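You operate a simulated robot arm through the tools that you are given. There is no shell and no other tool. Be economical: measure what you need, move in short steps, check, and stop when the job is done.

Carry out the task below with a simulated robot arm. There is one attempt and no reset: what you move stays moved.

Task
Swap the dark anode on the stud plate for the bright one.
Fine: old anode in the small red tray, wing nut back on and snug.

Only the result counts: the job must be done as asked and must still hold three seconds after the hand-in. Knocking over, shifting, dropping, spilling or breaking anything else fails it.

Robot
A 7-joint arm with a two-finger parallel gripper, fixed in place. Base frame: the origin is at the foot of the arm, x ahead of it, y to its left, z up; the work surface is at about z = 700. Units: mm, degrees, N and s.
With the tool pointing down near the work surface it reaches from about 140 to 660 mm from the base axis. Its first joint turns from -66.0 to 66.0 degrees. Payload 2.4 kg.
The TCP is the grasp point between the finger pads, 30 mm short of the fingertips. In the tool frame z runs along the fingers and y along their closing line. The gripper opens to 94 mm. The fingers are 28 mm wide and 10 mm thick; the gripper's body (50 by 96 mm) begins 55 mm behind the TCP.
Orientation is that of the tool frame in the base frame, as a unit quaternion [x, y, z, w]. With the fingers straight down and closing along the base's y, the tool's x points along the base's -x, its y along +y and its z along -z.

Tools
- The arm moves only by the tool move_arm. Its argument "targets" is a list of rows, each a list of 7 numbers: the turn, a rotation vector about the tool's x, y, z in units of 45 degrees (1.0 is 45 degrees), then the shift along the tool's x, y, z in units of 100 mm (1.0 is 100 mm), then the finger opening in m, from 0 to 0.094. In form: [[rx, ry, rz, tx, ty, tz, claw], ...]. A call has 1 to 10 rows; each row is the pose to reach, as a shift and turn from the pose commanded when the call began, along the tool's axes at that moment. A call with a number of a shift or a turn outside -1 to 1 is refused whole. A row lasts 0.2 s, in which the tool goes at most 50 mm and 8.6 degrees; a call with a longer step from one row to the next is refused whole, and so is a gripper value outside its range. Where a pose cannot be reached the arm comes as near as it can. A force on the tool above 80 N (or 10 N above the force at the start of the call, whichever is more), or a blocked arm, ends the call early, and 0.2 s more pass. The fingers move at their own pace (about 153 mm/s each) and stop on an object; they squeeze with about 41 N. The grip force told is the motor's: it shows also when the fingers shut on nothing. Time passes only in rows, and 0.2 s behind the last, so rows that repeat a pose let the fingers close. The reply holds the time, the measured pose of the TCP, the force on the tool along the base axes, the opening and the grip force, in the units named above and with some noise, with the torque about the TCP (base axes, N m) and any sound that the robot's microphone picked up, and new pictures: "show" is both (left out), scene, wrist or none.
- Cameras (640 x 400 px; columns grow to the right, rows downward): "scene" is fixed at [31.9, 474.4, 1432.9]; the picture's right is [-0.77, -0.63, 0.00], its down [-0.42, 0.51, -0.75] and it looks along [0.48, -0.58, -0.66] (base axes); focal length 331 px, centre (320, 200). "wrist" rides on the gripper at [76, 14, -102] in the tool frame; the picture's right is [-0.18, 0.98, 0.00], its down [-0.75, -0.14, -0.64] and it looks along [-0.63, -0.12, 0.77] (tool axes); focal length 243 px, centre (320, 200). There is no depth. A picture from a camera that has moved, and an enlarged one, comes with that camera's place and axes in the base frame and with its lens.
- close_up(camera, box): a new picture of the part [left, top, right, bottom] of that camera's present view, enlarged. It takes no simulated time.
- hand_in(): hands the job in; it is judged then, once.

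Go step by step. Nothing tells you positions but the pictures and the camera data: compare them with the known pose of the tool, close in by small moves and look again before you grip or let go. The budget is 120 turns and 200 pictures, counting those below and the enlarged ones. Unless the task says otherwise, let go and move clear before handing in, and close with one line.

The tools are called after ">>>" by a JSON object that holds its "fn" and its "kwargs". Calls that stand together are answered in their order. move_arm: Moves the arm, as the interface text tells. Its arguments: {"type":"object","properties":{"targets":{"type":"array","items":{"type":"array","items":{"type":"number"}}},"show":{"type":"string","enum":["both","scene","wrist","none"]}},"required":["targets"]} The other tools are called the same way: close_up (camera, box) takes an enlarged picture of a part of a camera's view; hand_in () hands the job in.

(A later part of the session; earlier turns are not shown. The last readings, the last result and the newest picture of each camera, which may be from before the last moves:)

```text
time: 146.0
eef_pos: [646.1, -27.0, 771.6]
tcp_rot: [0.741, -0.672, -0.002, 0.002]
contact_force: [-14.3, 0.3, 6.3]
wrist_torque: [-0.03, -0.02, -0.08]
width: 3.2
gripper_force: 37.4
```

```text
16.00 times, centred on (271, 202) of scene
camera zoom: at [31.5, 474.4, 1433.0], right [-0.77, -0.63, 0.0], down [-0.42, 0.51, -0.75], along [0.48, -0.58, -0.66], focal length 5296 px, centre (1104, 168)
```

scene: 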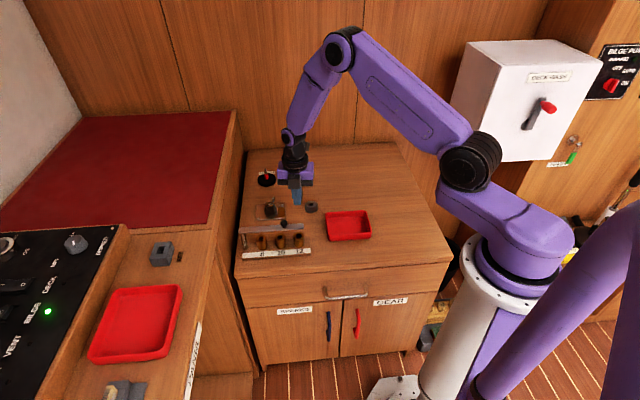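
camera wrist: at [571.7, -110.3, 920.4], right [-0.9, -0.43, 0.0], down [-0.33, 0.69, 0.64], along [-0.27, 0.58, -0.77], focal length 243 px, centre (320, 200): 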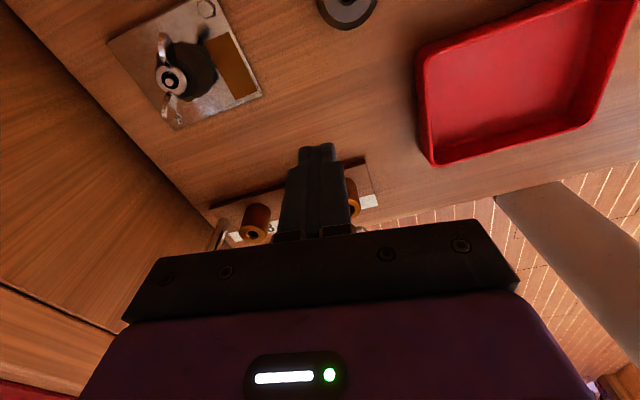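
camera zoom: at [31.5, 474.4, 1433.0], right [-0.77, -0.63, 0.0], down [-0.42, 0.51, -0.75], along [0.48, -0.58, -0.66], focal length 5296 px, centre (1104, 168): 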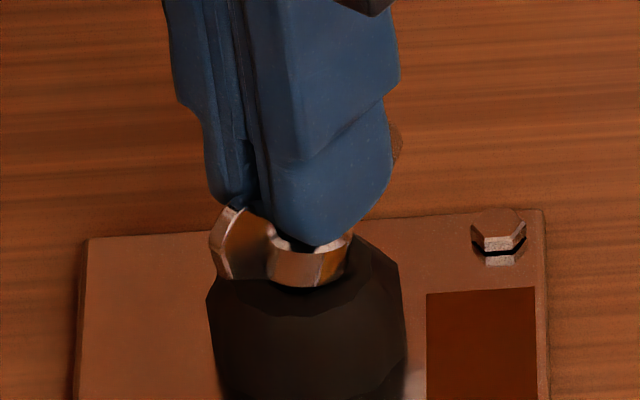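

The fingers slid off the hub chamfer. I'll regrip lower on the hub and pull again.

>>> {"fn": "move_arm", "kwargs": {"targets": [[0, 0, 0, 0, 0, 0, 0.04], [0, 0, 0, 0, 0, 0, 0.05], [0, 0, 0, 0, 0, 0.1, 0.05], [0, 0, 0, 0, 0, 0.105, 0.03], [0, 0, 0, 0, 0, 0.105, 0.0], [0, 0, 0, 0, 0, 0.105, 0.0], [0, 0, 0, 0, 0, 0.105, 0.0]], "show": "none"}}

>>> {"fn": "move_arm", "kwargs": {"targets": [[0, 0, 0, 0, 0, -0.01, 0.0], [0, 0, 0, 0, 0, -0.02, 0.0], [0, 0, 0, 0, 0, -0.03, 0.0], [0, 0, 0, 0, 0, -0.03, 0.0]], "show": "none"}}

>>> {"fn": "close_up", "kwargs": {"camera": "scene", "box": [261, 194, 281, 210]}}

```text
time: 147.6
eef_pos: [646.3, -26.4, 758.9]
tcp_rot: [0.742, -0.67, 0.0, 0.001]
contact_force: [-2.6, 0.5, 1.6]
wrist_torque: [0.03, -0.24, -0.04]
width: 16.7
gripper_force: 40.6
```

```text
time: 148.6
eef_pos: [647.5, -26.4, 762.7]
tcp_rot: [0.742, -0.67, 0.0, 0.001]
contact_force: [9.3, 0.1, -22.0]
wrist_torque: [-0.02, -0.5, -0.11]
width: 16.4
gripper_force: 40.2
```

```text
16.00 times, centred on (271, 202) of scene
camera zoom: at [32.6, 474.4, 1432.9], right [-0.77, -0.63, 0.0], down [-0.42, 0.51, -0.75], along [0.47, -0.58, -0.66], focal length 5296 px, centre (1104, 168)
```

zoom: 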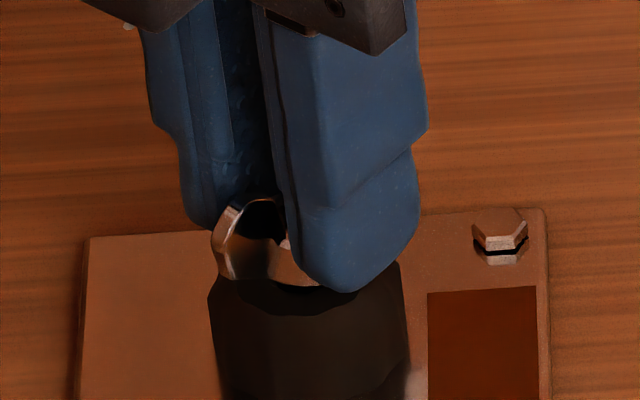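

It's still captured, but near the top of its thread. With this firm hub grip and upward pull, I'll turn CCW in small steps and lift the instant it frees.

>>> {"fn": "move_arm", "kwargs": {"targets": [[0, 0, -0.17, 0, 0, 0, 0.0], [0, 0, -0.34, 0, 0, 0, 0.0]], "show": "none"}}

>>> {"fn": "move_arm", "kwargs": {"targets": [[0, 0, -0.17, 0, 0, 0, 0.0], [0, 0, -0.34, 0, 0, 0, 0.0]], "show": "none"}}

>>> {"fn": "move_arm", "kwargs": {"targets": [[0, 0, -0.17, 0, 0, 0, 0.0], [0, 0, -0.34, 0, 0, 0, 0.0]], "show": "none"}}

>>> {"fn": "close_up", "kwargs": {"camera": "scene", "box": [261, 194, 281, 210]}}

```text
time: 149.2
eef_pos: [647.5, -26.5, 763.3]
tcp_rot: [0.825, -0.565, -0.001, 0.001]
contact_force: [9.5, 1.9, -20.6]
wrist_torque: [-0.04, -0.52, -0.08]
width: 16.7
gripper_force: 40.8
```

```text
time: 149.8
eef_pos: [646.6, -26.4, 763.7]
tcp_rot: [0.893, -0.45, 0.0, 0.002]
contact_force: [8.1, 2.3, -15.1]
wrist_torque: [-0.02, -0.54, -0.1]
width: 16.5
gripper_force: 41.3
```

```text
time: 150.4
eef_pos: [648.7, -26.3, 763.3]
tcp_rot: [0.945, -0.327, 0.001, 0.001]
contact_force: [13.0, 2.7, -17.9]
wrist_torque: [0.19, -0.58, -0.04]
width: 16.4
gripper_force: 41.1
```

```text
16.00 times, centred on (271, 202) of scene
camera zoom: at [32.6, 474.4, 1432.9], right [-0.77, -0.63, 0.0], down [-0.42, 0.51, -0.75], along [0.47, -0.58, -0.66], focal length 5296 px, centre (1104, 168)
```

zoom: 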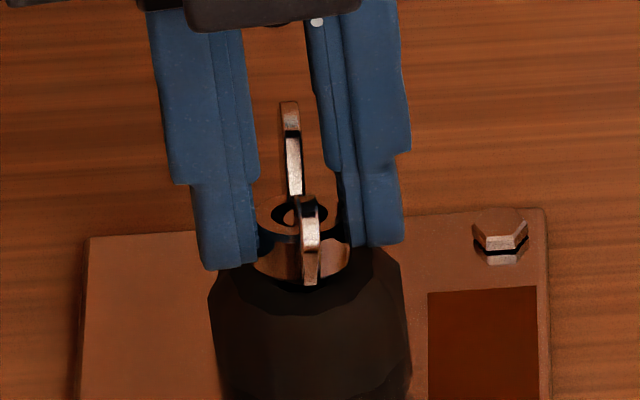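

>>> {"fn": "move_arm", "kwargs": {"targets": [[0, 0, -0.17, 0, 0, 0, 0.0], [0, 0, -0.34, 0, 0, 0, 0.0]], "show": "none"}}

>>> {"fn": "move_arm", "kwargs": {"targets": [[0, 0, -0.17, 0, 0, 0, 0.0], [0, 0, -0.34, 0, 0, 0, 0.0], [0, 0, -0.45, 0, 0, 0, 0.0]], "show": "none"}}

>>> {"fn": "close_up", "kwargs": {"camera": "scene", "box": [261, 194, 281, 210]}}

```text
time: 151.0
eef_pos: [648.8, -25.7, 763.2]
tcp_rot: [0.98, -0.197, 0.0, 0.0]
contact_force: [11.1, 8.4, -13.2]
wrist_torque: [0.33, -0.59, -0.06]
width: 16.4
gripper_force: 40.9
```

```text
time: 151.8
eef_pos: [648.8, -25.5, 763.8]
tcp_rot: [1.0, -0.022, 0.001, 0.001]
contact_force: [9.1, 11.8, 2.8]
wrist_torque: [0.62, 0.88, -0.03]
width: 16.6
gripper_force: 41.0
```

```text
16.00 times, centred on (271, 202) of scene
camera zoom: at [32.2, 474.6, 1432.9], right [-0.77, -0.63, 0.0], down [-0.42, 0.51, -0.75], along [0.48, -0.58, -0.66], focal length 5296 px, centre (1104, 168)
```

zoom: 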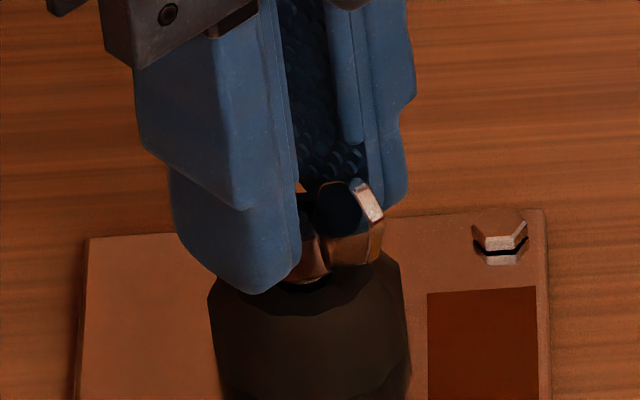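

The nut now looks noticeably higher. I'll try lifting.

>>> {"fn": "move_arm", "kwargs": {"targets": [[0, 0, 0, 0, 0, -0.02, 0.0], [0, 0, 0, 0, 0, -0.04, 0.0], [0, 0, 0, 0, 0, -0.04, 0.0]], "show": "none"}}

>>> {"fn": "close_up", "kwargs": {"camera": "scene", "box": [261, 194, 281, 210]}}

>>> {"fn": "close_up", "kwargs": {"camera": "wrist", "box": [260, 80, 380, 200]}}

```text
time: 152.6
eef_pos: [646.9, -24.9, 765.2]
tcp_rot: [1.0, -0.024, -0.001, 0.001]
contact_force: [12.3, 13.2, -18.0]
wrist_torque: [0.48, -0.47, 0.0]
width: 16.5
gripper_force: 41.0
```

```text
16.00 times, centred on (271, 202) of scene
camera zoom: at [32.6, 474.6, 1432.8], right [-0.77, -0.63, 0.0], down [-0.42, 0.51, -0.75], along [0.47, -0.58, -0.66], focal length 5296 px, centre (1104, 168)
```

zoom: 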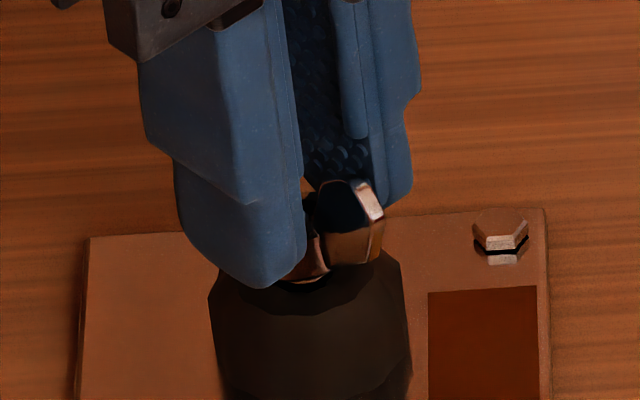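

```text
3.33 times, centred on (320, 140) of wrist
camera zoom: at [722.7, -42.8, 867.3], right [-0.23, -0.97, 0.0], down [-0.74, 0.18, 0.64], along [-0.63, 0.15, -0.77], focal length 809 px, centre (320, 400)
```

zoom: 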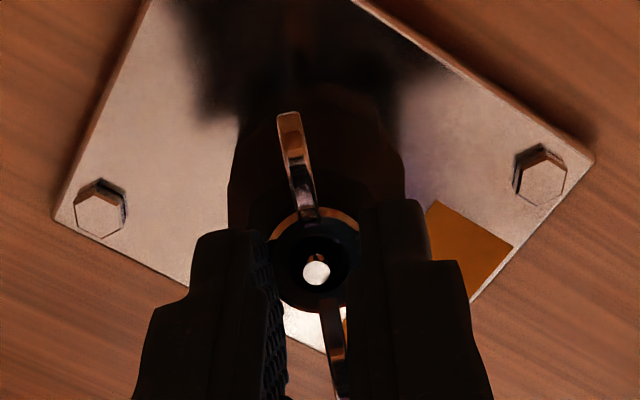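

Still held, so one more half-turn cycle using the low hub grip with upward pull.

>>> {"fn": "move_arm", "kwargs": {"targets": [[0, 0, 0, 0, 0, 0.03, 0.035], [0, 0, 0, 0, 0, 0.03, 0.07], [0, 0, 0.1, 0, 0, 0.03, 0.07], [0, 0, 0.28, 0, 0, 0.03, 0.07], [0, 0, 0.46, 0, 0, 0.03, 0.07], [0, 0, 0.64, 0, 0, 0.03, 0.07], [0, 0, 0.82, 0, 0, 0.03, 0.07], [0, 0, 1.0, 0, 0, 0.03, 0.07]], "show": "none"}}

>>> {"fn": "close_up", "kwargs": {"camera": "scene", "box": [261, 194, 281, 210]}}

>>> {"fn": "move_arm", "kwargs": {"targets": [[0, 0, 0.18, 0, 0, 0, 0.07], [0, 0, 0.36, 0, 0, 0, 0.07], [0, 0, 0.54, 0, 0, 0, 0.07], [0, 0, 0.72, 0, 0, 0, 0.07], [0, 0, 0.88, 0, 0, 0, 0.07], [0, 0, 1.0, 0, 0, 0, 0.07]], "show": "none"}}

>>> {"fn": "move_arm", "kwargs": {"targets": [[0, 0, 0.18, 0, 0, 0, 0.07], [0, 0, 0.36, 0, 0, 0, 0.07], [0, 0, 0.54, 0, 0, 0, 0.07], [0, 0, 0.72, 0, 0, 0, 0.07], [0, 0, 0.88, 0, 0, 0, 0.07], [0, 0, 1.0, 0, 0, 0, 0.07]], "show": "none"}}

>>> {"fn": "move_arm", "kwargs": {"targets": [[0, 0, 0.18, 0, 0, 0, 0.07], [0, 0, 0.36, 0, 0, 0, 0.07], [0, 0, 0.54, 0, 0, 0, 0.07], [0, 0, 0.72, 0, 0, 0, 0.07], [0, 0, 0.88, 0, 0, 0, 0.07], [0, 0, 1.0, 0, 0, 0, 0.07]], "show": "none"}}

>>> {"fn": "close_up", "kwargs": {"camera": "wrist", "box": [260, 60, 380, 180]}}

>>> {"fn": "close_up", "kwargs": {"camera": "scene", "box": [261, 194, 281, 210]}}

```text
time: 154.4
eef_pos: [647.1, -27.5, 765.2]
tcp_rot: [0.914, -0.407, -0.001, 0.002]
contact_force: [0.3, 0.5, 0.6]
wrist_torque: [-0.03, -0.01, 0.02]
width: 70.0
gripper_force: 0.1
```

```text
16.00 times, centred on (271, 202) of scene
camera zoom: at [31.9, 474.4, 1432.9], right [-0.77, -0.63, 0.0], down [-0.42, 0.51, -0.75], along [0.48, -0.58, -0.66], focal length 5296 px, centre (1104, 168)
```

zoom: 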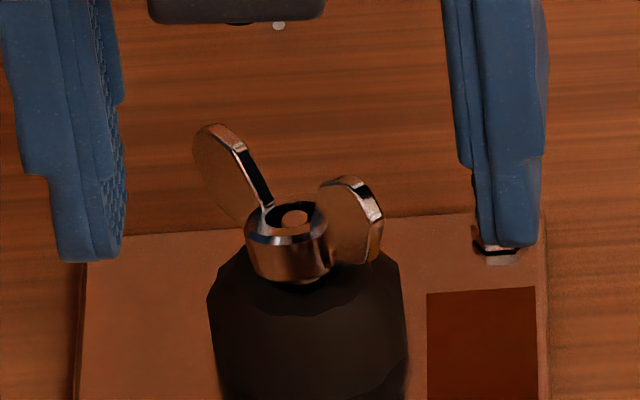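

```text
time: 155.8
eef_pos: [648.1, -27.4, 764.2]
tcp_rot: [-0.689, 0.725, 0.0, -0.002]
contact_force: [-0.5, -1.1, 0.1]
wrist_torque: [0.02, 0.04, 0.0]
width: 70.0
gripper_force: 0.1
```

```text
time: 157.2
eef_pos: [647.3, -26.0, 765.5]
tcp_rot: [-0.359, 0.933, 0.0, -0.001]
contact_force: [-1.2, 0.5, 0.4]
wrist_torque: [-0.03, -0.01, -0.01]
width: 70.2
gripper_force: 0.1
```

```text
time: 158.6
eef_pos: [647.3, -27.9, 765.0]
tcp_rot: [0.026, 1.0, 0.0, -0.001]
contact_force: [0.2, -0.3, 0.0]
wrist_torque: [-0.02, 0.0, 0.03]
width: 70.2
gripper_force: 0.1
```

```text
3.33 times, centred on (320, 120) of wrist
camera zoom: at [571.7, -8.5, 866.7], right [0.23, 0.97, 0.0], down [0.75, -0.18, 0.64], along [0.62, -0.15, -0.77], focal length 809 px, centre (320, 467)
```

zoom: 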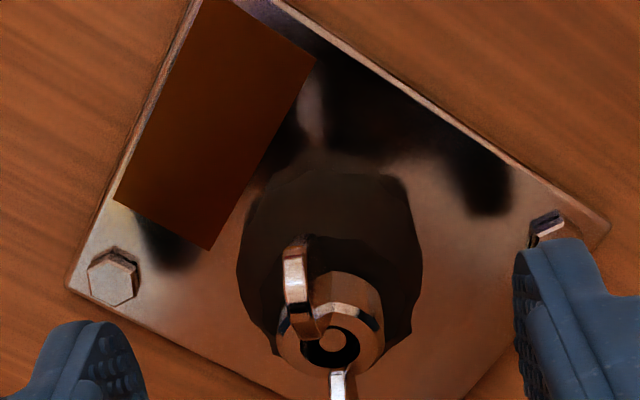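

```text
16.00 times, centred on (271, 202) of scene
camera zoom: at [31.9, 474.4, 1432.9], right [-0.77, -0.63, 0.0], down [-0.42, 0.51, -0.75], along [0.48, -0.58, -0.66], focal length 5296 px, centre (1104, 168)
```

zoom: 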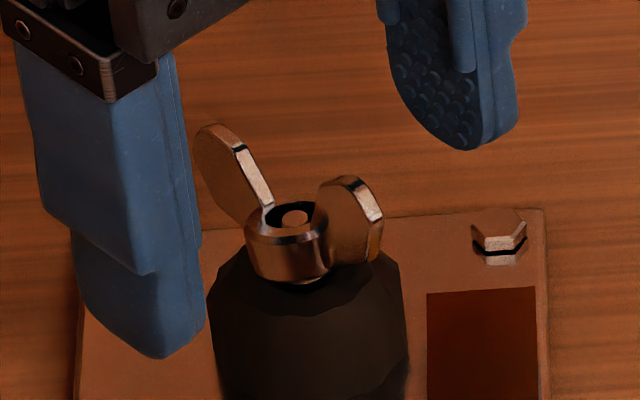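

The nut now sits tilted on the stud, so it's loose but cocked because my grip was off-centre. I'll re-centre on the stud, grip, and lift.

>>> {"fn": "move_arm", "kwargs": {"targets": [[0, 0, 0, 0, 0.02, 0.03, 0.07], [0, 0, 0, 0, 0.02, 0.03, 0.05], [0, 0, 0, 0, 0.02, 0.03, 0.02], [0, 0, 0, 0, 0.02, 0.03, 0.0], [0, 0, 0, 0, 0.02, 0.03, 0.0], [0, 0, 0, 0, 0.02, 0.03, 0.0]], "show": "none"}}

>>> {"fn": "move_arm", "kwargs": {"targets": [[0, 0, 0, 0, 0, -0.01, 0.0], [0, 0, 0, 0, 0, -0.03, 0.0], [0, 0, 0, 0, 0, -0.05, 0.0], [0, 0, 0, 0, 0, -0.05, 0.0]], "show": "none"}}

>>> {"fn": "close_up", "kwargs": {"camera": "scene", "box": [261, 194, 281, 210]}}

>>> {"fn": "close_up", "kwargs": {"camera": "wrist", "box": [260, 60, 380, 180]}}

```text
time: 160.0
eef_pos: [646.2, -25.6, 760.6]
tcp_rot: [0.024, 1.0, -0.001, -0.001]
contact_force: [-1.9, -4.1, -1.2]
wrist_torque: [0.24, -0.02, 0.01]
width: 16.5
gripper_force: 41.4
```

```text
time: 161.0
eef_pos: [645.2, -24.9, 765.4]
tcp_rot: [0.025, 1.0, -0.001, -0.002]
contact_force: [4.7, -4.1, -21.4]
wrist_torque: [0.07, -0.17, 0.03]
width: 16.5
gripper_force: 41.3
```

```text
16.00 times, centred on (271, 202) of scene
camera zoom: at [32.5, 474.3, 1433.0], right [-0.77, -0.63, 0.0], down [-0.42, 0.51, -0.75], along [0.47, -0.58, -0.66], focal length 5296 px, centre (1104, 168)
```

zoom: 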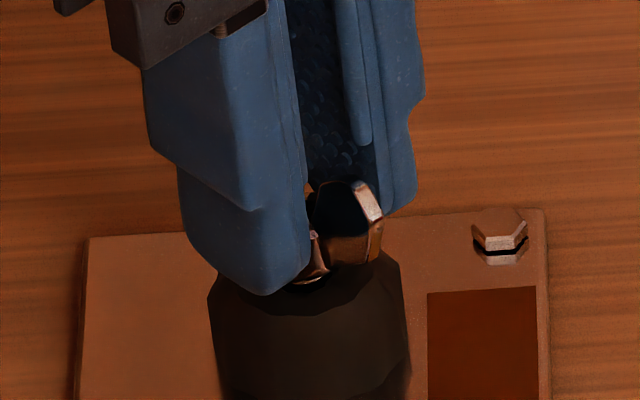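

```text
3.33 times, centred on (320, 120) of wrist
camera zoom: at [570.7, -6.8, 867.3], right [0.23, 0.97, 0.0], down [0.75, -0.18, 0.64], along [0.62, -0.15, -0.77], focal length 809 px, centre (320, 467)
```

zoom: 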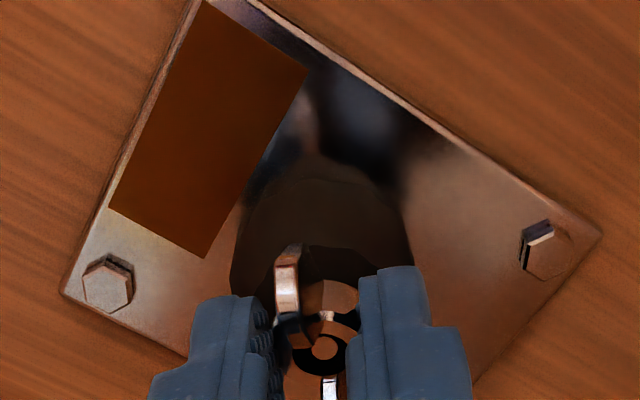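

The nut is cocked on its thread (about 13°, −x wing high). I'll release and gently press the high wing down with closed fingertips to level it.

>>> {"fn": "move_arm", "kwargs": {"targets": [[0, 0, 0, 0, 0, 0, 0.035], [0, 0, 0, 0, 0, 0, 0.06], [0, 0, 0, 0, 0, -0.2, 0.06], [0, 0, 0, 0, 0, -0.38, 0.03], [0, 0, 0, 0.22, 0, -0.38, 0.0], [0, 0, 0, 0.22, 0, -0.3, 0.0], [0, 0, 0, 0.22, 0, -0.22, 0.0], [0, 0, 0, 0.22, 0, -0.16, 0.0]], "show": "none"}}

>>> {"fn": "move_arm", "kwargs": {"targets": [[0, 0, 0, 0, 0, 0.02, 0.0], [0, 0, 0, 0, 0, 0.04, 0.0], [0, 0, 0, 0, 0, 0.06, 0.0]], "show": "none"}}

>>> {"fn": "close_up", "kwargs": {"camera": "scene", "box": [261, 194, 281, 210]}}

```text
time: 162.8
eef_pos: [626.4, -24.2, 786.4]
tcp_rot: [0.024, 1.0, 0.0, 0.001]
contact_force: [-11.1, 1.2, 36.0]
wrist_torque: [0.0, 0.19, 0.0]
width: 0.2
gripper_force: 32.8
```

```text
time: 163.6
eef_pos: [629.5, -21.4, 779.1]
tcp_rot: [0.023, 1.0, 0.0, 0.005]
contact_force: [0.0, 7.4, 33.0]
wrist_torque: [0.38, -0.09, 0.13]
width: 0.2
gripper_force: 33.2
```

```text
16.00 times, centred on (271, 202) of scene
camera zoom: at [31.2, 474.6, 1432.9], right [-0.77, -0.63, 0.0], down [-0.42, 0.51, -0.75], along [0.48, -0.58, -0.66], focal length 5296 px, centre (1104, 168)
```

zoom: 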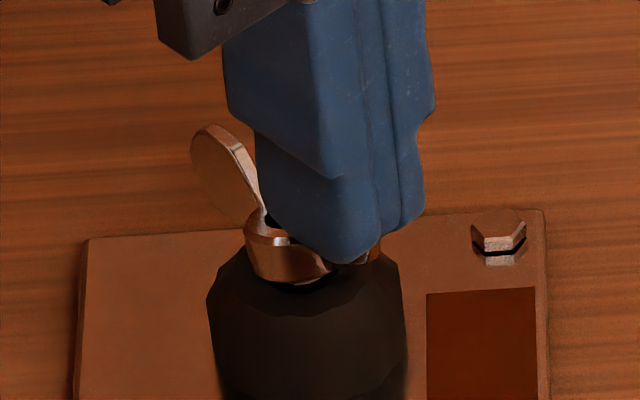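

>>> {"fn": "move_arm", "kwargs": {"targets": [[0, 0, 0, 0, 0, -0.1, 0.0], [0, 0, 0, -0.1, 0, -0.3, 0.03], [0, 0, 0, -0.22, 0, -0.3, 0.06], [0, 0, 0, -0.22, 0, -0.3, 0.06]], "show": "none"}}

>>> {"fn": "close_up", "kwargs": {"camera": "scene", "box": [261, 194, 281, 210]}}

>>> {"fn": "close_up", "kwargs": {"camera": "wrist", "box": [240, 50, 400, 190]}}

```text
time: 164.6
eef_pos: [647.4, -25.8, 806.9]
tcp_rot: [0.024, 1.0, -0.001, -0.002]
contact_force: [0.1, 0.6, 0.3]
wrist_torque: [-0.02, 0.0, 0.0]
width: 60.1
gripper_force: 0.0
```

```text
16.00 times, centred on (271, 202) of scene
camera zoom: at [31.9, 474.4, 1432.9], right [-0.77, -0.63, 0.0], down [-0.42, 0.51, -0.75], along [0.48, -0.58, -0.66], focal length 5296 px, centre (1104, 168)
```

zoom: 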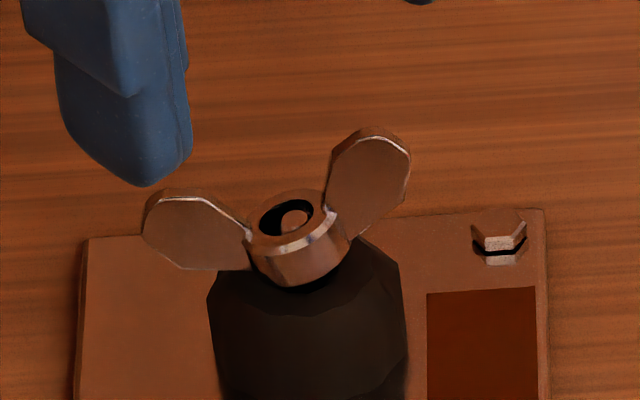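

```text
2.86 times, centred on (320, 120) of wrist
camera zoom: at [572.1, -6.5, 908.9], right [0.23, 0.97, 0.0], down [0.75, -0.18, 0.64], along [0.62, -0.15, -0.77], focal length 693 px, centre (320, 429)
```

zoom: 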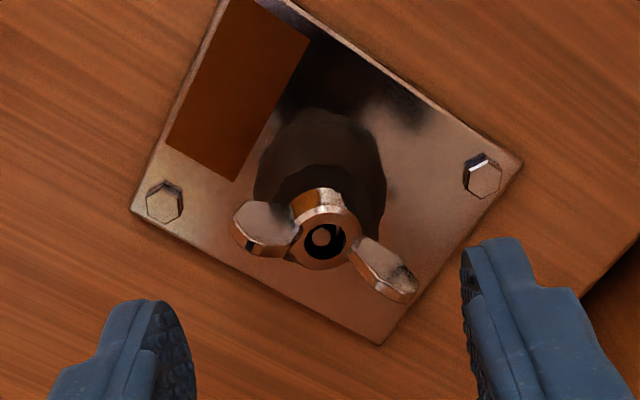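

The nut is clearly a loose, tilted body on the stud now. I'll rotate to about 55° to match the wings, grip, and lift gently.

>>> {"fn": "move_arm", "kwargs": {"targets": [[0, 0, -0.18, 0, 0.01, 0, 0.06], [0, 0, -0.36, 0, 0.01, 0, 0.06], [0, 0, -0.54, 0, 0.01, 0, 0.06], [0, 0, -0.72, 0, 0.01, 0, 0.06], [0, 0, -0.88, 0, 0.01, 0, 0.06], [0, 0, -1.0, 0, 0.01, 0, 0.06]], "show": "none"}}

>>> {"fn": "move_arm", "kwargs": {"targets": [[0, 0, -0.15, 0, 0, 0.15, 0.06], [0, 0, -0.29, 0, 0, 0.3, 0.05], [0, 0, -0.29, 0, 0, 0.45, 0.05], [0, 0, -0.29, 0, 0, 0.45, 0.03], [0, 0, -0.29, 0, 0, 0.45, 0.0], [0, 0, -0.29, 0, 0, 0.45, 0.0], [0, 0, -0.29, 0, 0, 0.45, 0.0]], "show": "none"}}

>>> {"fn": "close_up", "kwargs": {"camera": "scene", "box": [261, 194, 281, 210]}}

>>> {"fn": "move_arm", "kwargs": {"targets": [[0, 0, 0, 0, 0, -0.02, 0.0], [0, 0, 0, 0, 0, -0.05, 0.0], [0, 0, 0, 0, 0, -0.05, 0.0]], "show": "none"}}

>>> {"fn": "close_up", "kwargs": {"camera": "scene", "box": [261, 194, 281, 210]}}

```text
time: 166.0
eef_pos: [646.3, -23.6, 805.9]
tcp_rot: [-0.361, 0.932, 0.0, 0.0]
contact_force: [0.1, 0.4, -0.4]
wrist_torque: [0.02, 0.02, 0.0]
width: 60.0
gripper_force: 0.1
```

```text
time: 167.6
eef_pos: [646.2, -22.4, 761.4]
tcp_rot: [-0.464, 0.886, 0.0, -0.001]
contact_force: [-0.3, -3.2, -0.9]
wrist_torque: [-0.08, 0.0, 0.02]
width: 16.2
gripper_force: 41.4
```

```text
16.00 times, centred on (271, 202) of scene
camera zoom: at [31.9, 474.3, 1433.0], right [-0.77, -0.63, 0.0], down [-0.42, 0.51, -0.75], along [0.48, -0.58, -0.66], focal length 5296 px, centre (1104, 168)
```

zoom: 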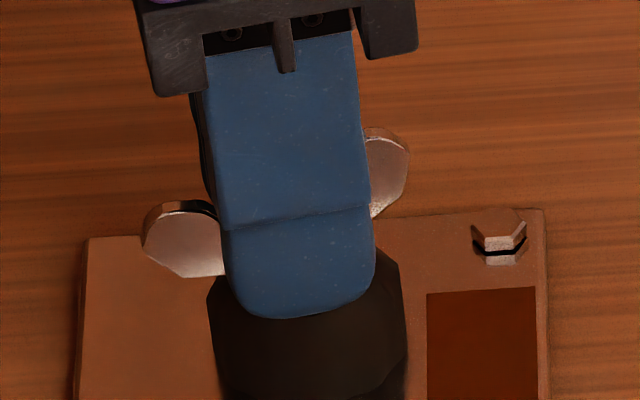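

```text
time: 168.4
eef_pos: [646.4, -23.3, 767.3]
tcp_rot: [-0.464, 0.886, -0.001, -0.001]
contact_force: [1.0, 0.2, 0.3]
wrist_torque: [-0.01, -0.02, 0.01]
width: 16.3
gripper_force: 41.1
```

```text
16.00 times, centred on (271, 202) of scene
camera zoom: at [31.9, 474.4, 1432.9], right [-0.77, -0.63, 0.0], down [-0.42, 0.51, -0.75], along [0.48, -0.58, -0.66], focal length 5296 px, centre (1104, 168)
```

zoom: 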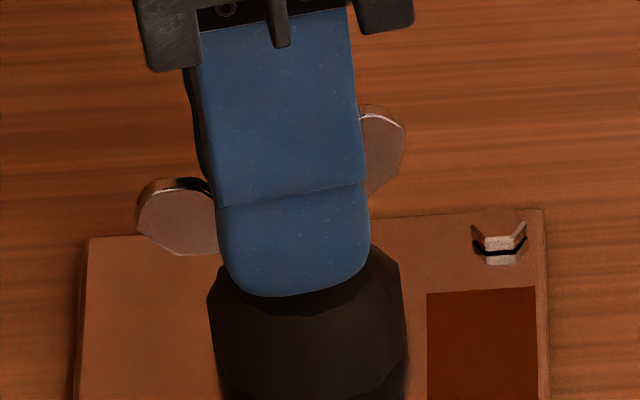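

The nut lifted with zero force. I'll carry it up and over to the free spot.

>>> {"fn": "move_arm", "kwargs": {"targets": [[0, 0, 0, 0, 0, -0.15, 0.0], [0, 0, 0, 0, 0, -0.35, 0.0], [0, 0, 0, 0, 0, -0.5, 0.0], [0, 0, 0, 0.18, 0.19, -0.5, 0.0], [0, 0, 0, 0.37, 0.38, -0.5, 0.0], [0, 0, 0, 0.56, 0.58, -0.5, 0.0], [0, 0, 0, 0.743, 0.774, -0.5, 0.0], [0, 0, 0, 0.743, 0.774, -0.5, 0.0]], "show": "both"}}

>>> {"fn": "close_up", "kwargs": {"camera": "scene", "box": [250, 160, 330, 224]}}

```text
time: 170.2
eef_pos: [543.5, -39.7, 816.6]
tcp_rot: [-0.463, 0.886, 0.0, -0.001]
contact_force: [0.3, 0.1, 0.2]
wrist_torque: [0.0, 0.01, 0.03]
width: 16.2
gripper_force: 41.2
camera wrist: at [488.1, -94.4, 918.3], right [-0.7, 0.71, 0.0], down [0.55, 0.54, 0.64], along [0.46, 0.45, -0.77], focal length 243 px, centre (320, 200)
```

scene: 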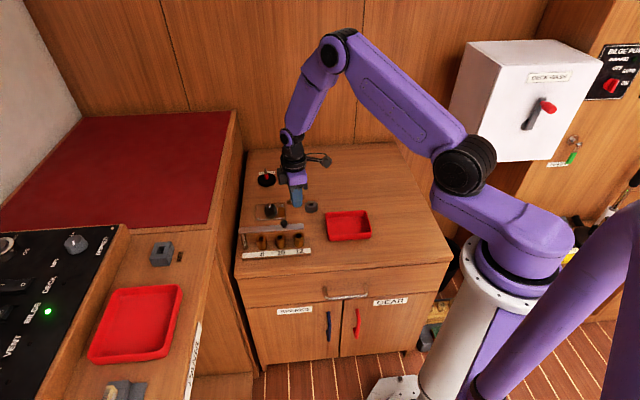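
wrist: 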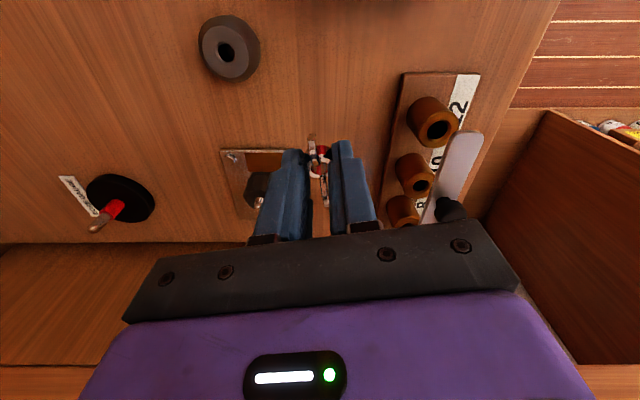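

```text
6.25 times, centred on (290, 192) of scene
camera zoom: at [31.9, 474.4, 1432.9], right [-0.77, -0.63, 0.0], down [-0.42, 0.51, -0.75], along [0.48, -0.58, -0.66], focal length 2069 px, centre (508, 250)
```

zoom: 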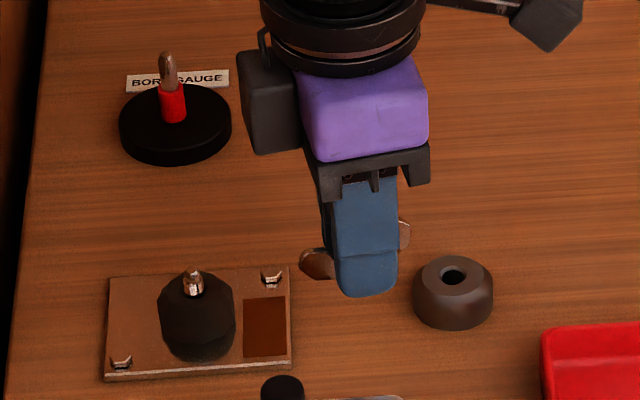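

The stud is bare and the nut is held. I'll lower it to the table slowly.

>>> {"fn": "move_arm", "kwargs": {"targets": [[0, 0, 0, 0, 0, 0.25, 0.0], [0, 0, 0, 0, 0, 0.5, 0.0], [0, 0, 0, 0, 0, 0.7, 0.0], [0, 0, 0, 0, 0, 0.78, 0.0], [0, 0, 0, 0, 0, 0.78, 0.0]], "show": "none"}}

>>> {"fn": "close_up", "kwargs": {"camera": "scene", "box": [270, 180, 320, 220]}}

>>> {"fn": "move_arm", "kwargs": {"targets": [[0, 0, 0, 0, 0, 0.01, 0.0], [0, 0, 0, 0, 0, 0.02, 0.0], [0, 0, 0, 0, 0, 0.03, 0.0]], "show": "none"}}

>>> {"fn": "close_up", "kwargs": {"camera": "scene", "box": [270, 180, 320, 220]}}

```text
time: 171.4
eef_pos: [542.2, -41.4, 737.8]
tcp_rot: [-0.464, 0.886, 0.0, -0.001]
contact_force: [0.3, 0.0, 0.6]
wrist_torque: [0.0, 0.01, 0.0]
width: 16.2
gripper_force: 41.1
```

```text
10.00 times, centred on (295, 200) of scene
camera zoom: at [31.9, 474.4, 1432.9], right [-0.77, -0.63, 0.0], down [-0.42, 0.51, -0.75], along [0.48, -0.58, -0.66], focal length 3310 px, centre (570, 200)
```

zoom: 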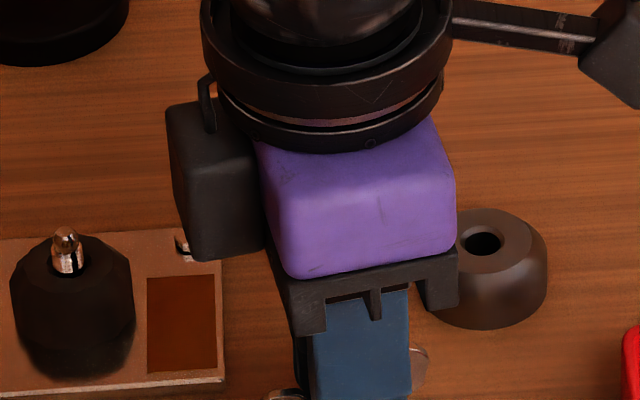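

```text
time: 172.2
eef_pos: [541.1, -40.3, 734.8]
tcp_rot: [-0.464, 0.886, -0.001, 0.0]
contact_force: [-1.7, 0.8, -0.1]
wrist_torque: [-0.02, 0.0, 0.0]
width: 16.2
gripper_force: 40.4
```

```text
10.00 times, centred on (295, 200) of scene
camera zoom: at [31.9, 474.4, 1432.9], right [-0.77, -0.63, 0.0], down [-0.42, 0.51, -0.75], along [0.48, -0.58, -0.66], focal length 3310 px, centre (570, 200)
```

zoom: 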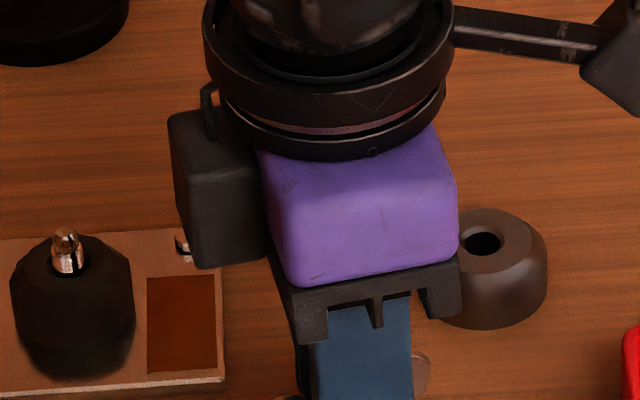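

>>> {"fn": "move_arm", "kwargs": {"targets": [[0, 0, 0, 0, 0, 0.01, 0.0], [0, 0, 0, 0, 0, 0.02, 0.0], [0, 0, 0, 0, 0, 0.02, 0.0]], "show": "none"}}

>>> {"fn": "move_arm", "kwargs": {"targets": [[0, 0, 0, 0, 0, 0.01, 0.0], [0, 0, 0, 0, 0, 0.01, 0.0]], "show": "none"}}

>>> {"fn": "close_up", "kwargs": {"camera": "scene", "box": [270, 190, 330, 238]}}

```text
time: 173.0
eef_pos: [541.1, -41.2, 734.2]
tcp_rot: [-0.464, 0.886, 0.0, -0.001]
contact_force: [0.1, 0.1, -0.4]
wrist_torque: [0.0, 0.0, 0.01]
width: 16.3
gripper_force: 40.4
```

```text
time: 173.6
eef_pos: [541.3, -41.3, 733.7]
tcp_rot: [-0.464, 0.886, -0.001, -0.001]
contact_force: [0.7, 0.1, 0.4]
wrist_torque: [0.01, 0.0, 0.0]
width: 16.2
gripper_force: 41.2
```

```text
8.33 times, centred on (300, 214) of scene
camera zoom: at [31.9, 474.4, 1432.9], right [-0.77, -0.63, 0.0], down [-0.42, 0.51, -0.75], along [0.48, -0.58, -0.66], focal length 2758 px, centre (487, 83)
```

zoom: 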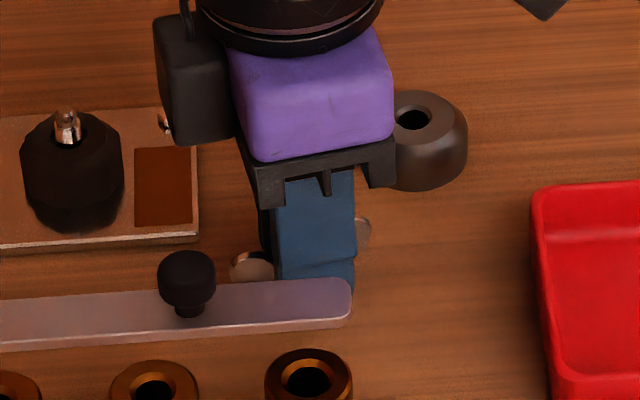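

>>> {"fn": "move_arm", "kwargs": {"targets": [[0, 0, 0, 0, 0, 0.01, 0.0], [0, 0, 0, 0, 0, 0.02, 0.0], [0, 0, 0, 0, 0, 0.02, 0.0]], "show": "none"}}

>>> {"fn": "move_arm", "kwargs": {"targets": [[0, 0, 0, 0, 0, 0.01, 0.0], [0, 0, 0, 0, 0, 0.01, 0.0]], "show": "none"}}

```text
time: 174.4
eef_pos: [542.4, -41.4, 731.5]
tcp_rot: [-0.464, 0.886, -0.001, -0.001]
contact_force: [-5.8, -1.8, 24.4]
wrist_torque: [0.09, 0.07, -0.01]
width: 16.2
gripper_force: 41.7
```

```text
time: 175.0
eef_pos: [542.5, -41.3, 729.3]
tcp_rot: [-0.464, 0.886, -0.001, 0.0]
contact_force: [-2.8, -2.5, 27.9]
wrist_torque: [0.18, 0.02, 0.07]
width: 16.2
gripper_force: 41.2
```

Contact made. I'll release gently and lift off.

>>> {"fn": "move_arm", "kwargs": {"targets": [[0, 0, 0, 0, 0, -0.015, 0.0], [0, 0, 0, 0, 0, -0.015, 0.025], [0, 0, 0, 0, 0, -0.015, 0.045], [0, 0, 0, 0, 0, -0.015, 0.05], [0, 0, 0, 0, 0, -0.3, 0.05], [0, 0, 0, 0, 0, -0.7, 0.05], [0, 0, 0, 0, 0, -0.9, 0.05], [0, 0, 0, 0, 0, -0.9, 0.05]], "show": "wrist"}}

>>> {"fn": "close_up", "kwargs": {"camera": "scene", "box": [270, 190, 330, 238]}}

>>> {"fn": "close_up", "kwargs": {"camera": "wrist", "box": [200, 50, 400, 200]}}

```text
time: 176.8
eef_pos: [541.7, -41.5, 820.2]
tcp_rot: [-0.464, 0.886, 0.0, -0.001]
contact_force: [0.1, 0.8, 0.5]
wrist_torque: [0.01, 0.0, 0.02]
width: 50.1
gripper_force: 0.0
camera wrist: at [486.6, -95.5, 921.8], right [-0.7, 0.71, 0.0], down [0.55, 0.54, 0.64], along [0.45, 0.45, -0.77], focal length 243 px, centre (320, 200)
```

wrist: 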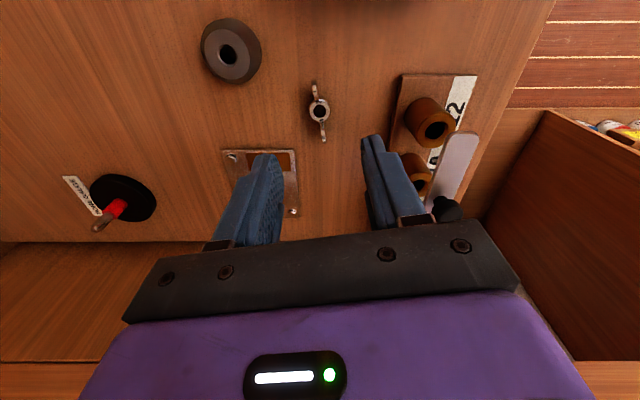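

```text
8.33 times, centred on (300, 214) of scene
camera zoom: at [31.9, 474.4, 1432.9], right [-0.77, -0.63, 0.0], down [-0.42, 0.51, -0.75], along [0.48, -0.58, -0.66], focal length 2758 px, centre (487, 83)
```

zoom: 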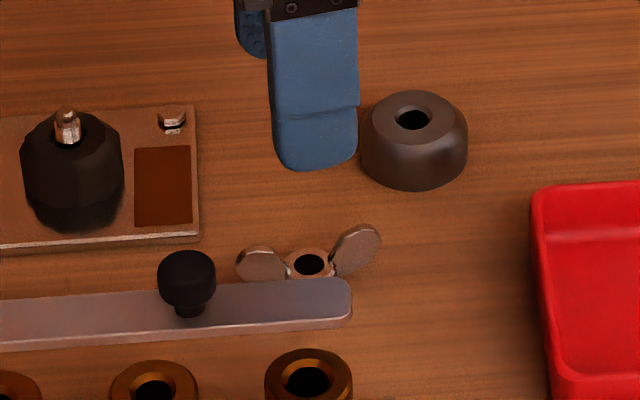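

```text
2.67 times, centred on (300, 125) of wrist
camera zoom: at [486.6, -95.5, 921.8], right [-0.7, 0.71, 0.0], down [0.55, 0.54, 0.64], along [0.45, 0.45, -0.77], focal length 647 px, centre (373, 400)
```

zoom: 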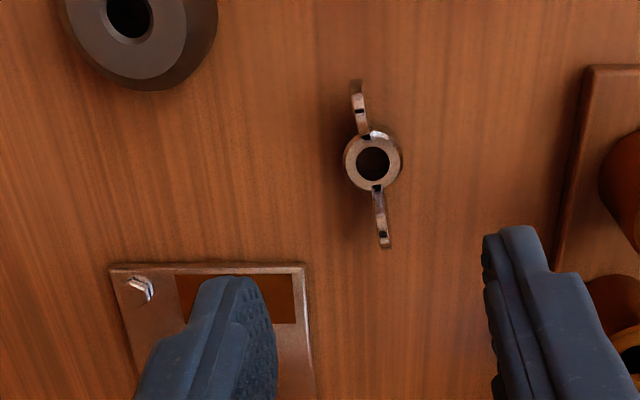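

The nut stands upright at about (542,-41). Next is the old anode: I'll move over the stud with the fingers open 60 mm.

>>> {"fn": "move_arm", "kwargs": {"targets": [[0, 0, 0, -0.18, -0.19, 0, 0.06], [0, 0, 0, -0.37, -0.38, 0, 0.06], [0, 0, 0, -0.56, -0.58, 0, 0.06], [0, 0, 0, -0.739, -0.769, 0.15, 0.06], [0, 0, 0, -0.739, -0.769, 0.15, 0.06]], "show": "none"}}

>>> {"fn": "close_up", "kwargs": {"camera": "wrist", "box": [220, 40, 420, 200]}}

>>> {"fn": "close_up", "kwargs": {"camera": "scene", "box": [250, 184, 300, 222]}}

```text
time: 178.0
eef_pos: [647.8, -24.9, 803.3]
tcp_rot: [-0.464, 0.886, 0.0, -0.001]
contact_force: [-0.2, -0.3, -0.2]
wrist_torque: [-0.03, -0.01, 0.03]
width: 60.1
gripper_force: 0.3
```

```text
2.50 times, centred on (320, 120) of wrist
camera zoom: at [592.3, -79.0, 905.7], right [-0.7, 0.71, 0.0], down [0.55, 0.54, 0.64], along [0.45, 0.45, -0.77], focal length 606 px, centre (320, 400)
```

zoom: 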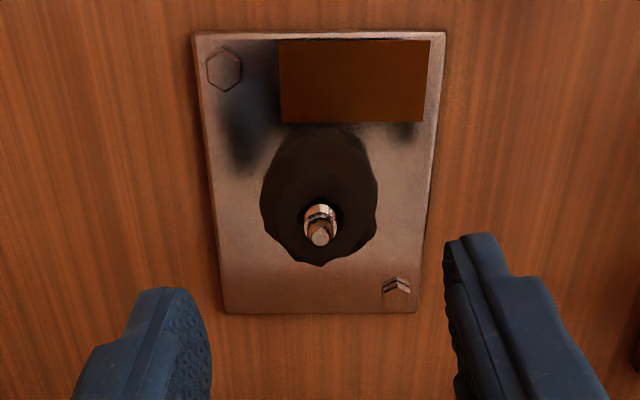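

```text
10.53 times, centred on (275, 203) of scene
camera zoom: at [31.9, 474.4, 1432.9], right [-0.77, -0.63, 0.0], down [-0.42, 0.51, -0.75], along [0.48, -0.58, -0.66], focal length 3484 px, centre (794, 168)
```

zoom: 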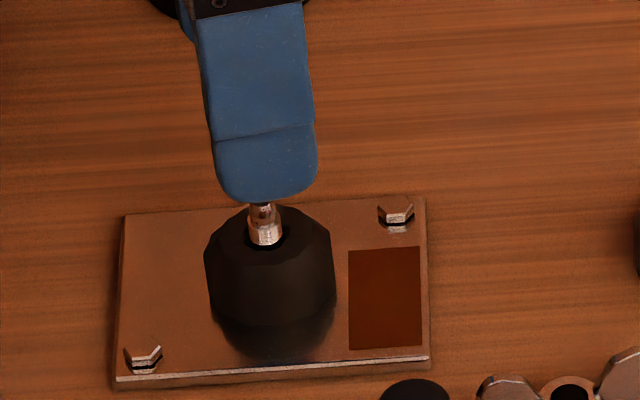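

>>> {"fn": "move_arm", "kwargs": {"targets": [[0, 0, 0, 0.006, 0.008, 0.2, 0.06], [0, 0, 0, 0.006, 0.008, 0.4, 0.06], [0, 0, 0, 0.006, 0.008, 0.55, 0.06], [0, 0, 0, 0.006, 0.008, 0.61, 0.06], [0, 0, 0, 0.006, 0.008, 0.61, 0.03], [0, 0, 0, 0.006, 0.008, 0.61, 0.0], [0, 0, 0, 0.006, 0.008, 0.61, 0.0]], "show": "none"}}

>>> {"fn": "move_arm", "kwargs": {"targets": [[0, 0, 0, 0, 0, -0.05, 0.0], [0, 0, 0, 0, 0, -0.1, 0.0], [0, 0, 0, 0, 0, -0.1, 0.0]], "show": "none"}}

>>> {"fn": "close_up", "kwargs": {"camera": "scene", "box": [250, 184, 300, 222]}}

```text
time: 179.6
eef_pos: [644.7, -25.2, 743.4]
tcp_rot: [-0.464, 0.886, -0.001, 0.0]
contact_force: [1.9, -0.2, 0.7]
wrist_torque: [-0.03, -0.11, 0.03]
width: 36.6
gripper_force: 41.0
```

```text
time: 180.4
eef_pos: [645.1, -24.8, 753.1]
tcp_rot: [-0.464, 0.886, 0.0, -0.002]
contact_force: [1.7, 0.3, -2.6]
wrist_torque: [-0.02, -0.06, -0.02]
width: 36.3
gripper_force: 40.9
```

```text
10.53 times, centred on (275, 203) of scene
camera zoom: at [32.0, 474.4, 1432.9], right [-0.77, -0.63, 0.0], down [-0.42, 0.51, -0.75], along [0.48, -0.58, -0.66], focal length 3484 px, centre (794, 168)
```

zoom: 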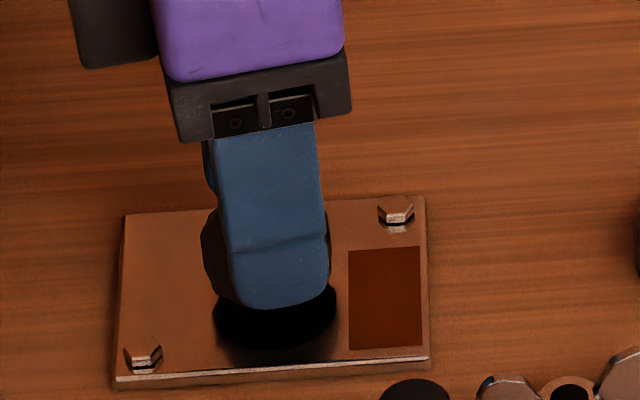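

The anode lifts freely. I'll carry it to the small red tray.

>>> {"fn": "move_arm", "kwargs": {"targets": [[0, 0, 0, 0, 0, -0.3, 0.0], [0, 0, 0, 0, 0, -0.65, 0.0], [0, 0, 0, 0.24, 0.14, -0.65, 0.0], [0, 0, 0, 0.48, 0.28, -0.65, 0.0], [0, 0, 0, 0.715, 0.417, -0.65, 0.0]], "show": "none"}}

>>> {"fn": "move_arm", "kwargs": {"targets": [[0, 0, 0, 0.24, 0.14, 0, 0.0], [0, 0, 0, 0.48, 0.28, 0, 0.0], [0, 0, 0, 0.715, 0.417, 0, 0.0]], "show": "none"}}

>>> {"fn": "move_arm", "kwargs": {"targets": [[0, 0, 0, 0.24, 0.14, 0, 0.0], [0, 0, 0, 0.48, 0.28, 0, 0.0], [0, 0, 0, 0.715, 0.417, 0, 0.0], [0, 0, 0, 0.715, 0.417, 0, 0.0]], "show": "both"}}

>>> {"fn": "close_up", "kwargs": {"camera": "scene", "box": [290, 160, 390, 250]}}

```text
time: 181.6
eef_pos: [571.5, -58.8, 819.0]
tcp_rot: [-0.464, 0.886, 0.0, -0.001]
contact_force: [0.4, 0.4, -1.2]
wrist_torque: [-0.02, 0.01, 0.02]
width: 36.3
gripper_force: 41.3
```

```text
time: 182.4
eef_pos: [495.0, -92.8, 819.2]
tcp_rot: [-0.464, 0.886, -0.001, -0.001]
contact_force: [0.0, -0.5, -1.7]
wrist_torque: [-0.01, 0.01, -0.03]
width: 36.6
gripper_force: 41.4
```

```text
time: 183.4
eef_pos: [420.7, -130.1, 819.0]
tcp_rot: [-0.463, 0.886, -0.001, -0.001]
contact_force: [0.0, 0.5, -1.7]
wrist_torque: [0.01, -0.02, 0.02]
width: 36.5
gripper_force: 41.6
camera wrist: at [366.0, -183.1, 920.5], right [-0.7, 0.71, 0.0], down [0.55, 0.54, 0.64], along [0.46, 0.45, -0.77], focal length 243 px, centre (320, 200)
```

scene: 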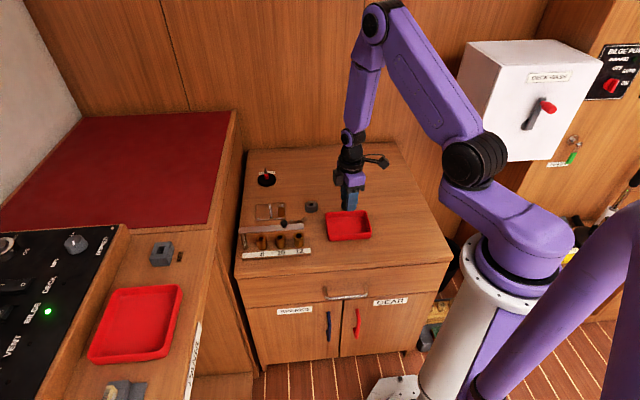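
wrist: 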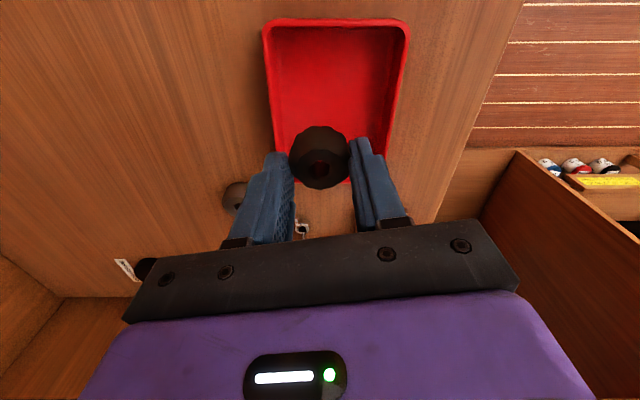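

```text
4.44 times, centred on (340, 205) of scene
camera zoom: at [31.9, 474.4, 1432.9], right [-0.77, -0.63, 0.0], down [-0.42, 0.51, -0.75], along [0.48, -0.58, -0.66], focal length 1471 px, centre (231, 178)
```

zoom: 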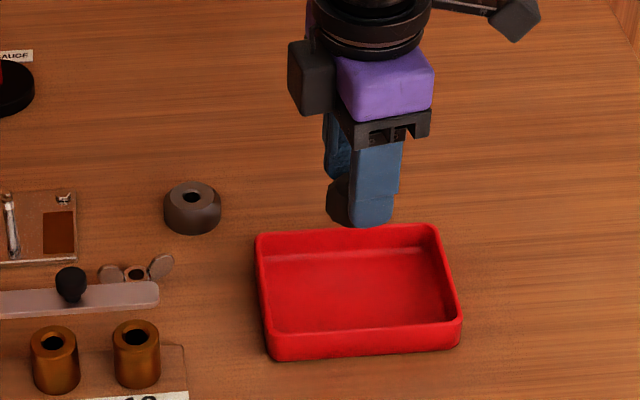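

By both cameras the tray centre is about (407,-116). I'll shift over and lower the old anode.

>>> {"fn": "move_arm", "kwargs": {"targets": [[0, 0, 0, -0.035, 0.19, 0, 0.0], [0, 0, 0, -0.035, 0.19, 0.25, 0.0], [0, 0, 0, -0.035, 0.19, 0.5, 0.0], [0, 0, 0, -0.035, 0.19, 0.65, 0.0], [0, 0, 0, -0.035, 0.19, 0.72, 0.0], [0, 0, 0, -0.035, 0.19, 0.74, 0.0]], "show": "none"}}

>>> {"fn": "close_up", "kwargs": {"camera": "scene", "box": [300, 180, 390, 250]}}

>>> {"fn": "close_up", "kwargs": {"camera": "wrist", "box": [220, 0, 420, 200]}}

```text
time: 184.8
eef_pos: [407.8, -116.2, 744.9]
tcp_rot: [-0.464, 0.886, -0.001, -0.001]
contact_force: [-0.9, 0.0, -1.2]
wrist_torque: [-0.01, 0.0, 0.03]
width: 36.7
gripper_force: 40.4
```

```text
5.71 times, centred on (345, 215) of scene
camera zoom: at [31.9, 474.4, 1432.9], right [-0.77, -0.63, 0.0], down [-0.42, 0.51, -0.75], along [0.48, -0.58, -0.66], focal length 1892 px, centre (177, 114)
```

zoom: 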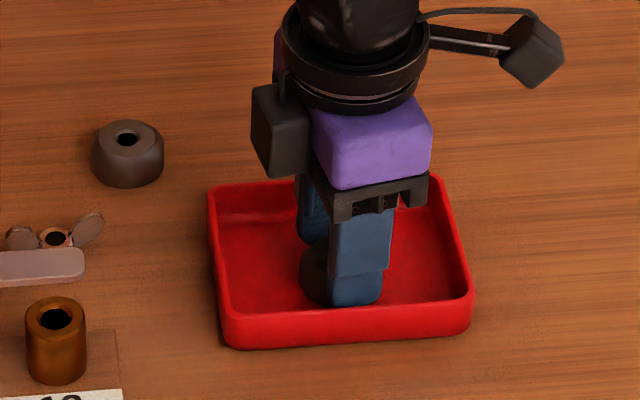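

```text
2.00 times, centred on (320, 100) of wrist
camera zoom: at [352.1, -169.5, 846.9], right [-0.7, 0.71, 0.0], down [0.55, 0.54, 0.64], along [0.46, 0.45, -0.77], focal length 485 px, centre (320, 400)
```

zoom: 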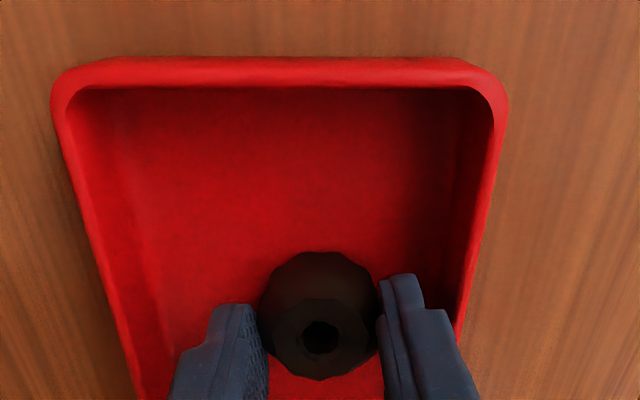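

>>> {"fn": "move_arm", "kwargs": {"targets": [[0, 0, 0, 0, 0, 0.01, 0.0], [0, 0, 0, 0, 0, 0.02, 0.0], [0, 0, 0, 0, 0, 0.03, 0.0], [0, 0, 0, 0, 0, 0.03, 0.0]], "show": "none"}}

>>> {"fn": "move_arm", "kwargs": {"targets": [[0, 0, 0, 0, 0, 0.01, 0.0], [0, 0, 0, 0, 0, 0.02, 0.0], [0, 0, 0, 0, 0, 0.02, 0.0]], "show": "none"}}

```text
time: 185.8
eef_pos: [407.5, -114.6, 741.6]
tcp_rot: [-0.464, 0.886, -0.001, -0.001]
contact_force: [0.1, -0.3, -1.6]
wrist_torque: [-0.03, 0.01, -0.02]
width: 36.5
gripper_force: 41.0
```

```text
time: 186.6
eef_pos: [408.1, -114.7, 739.7]
tcp_rot: [-0.464, 0.886, 0.0, 0.0]
contact_force: [0.5, 0.9, 16.2]
wrist_torque: [-0.06, 0.04, 0.1]
width: 36.2
gripper_force: 41.4
```

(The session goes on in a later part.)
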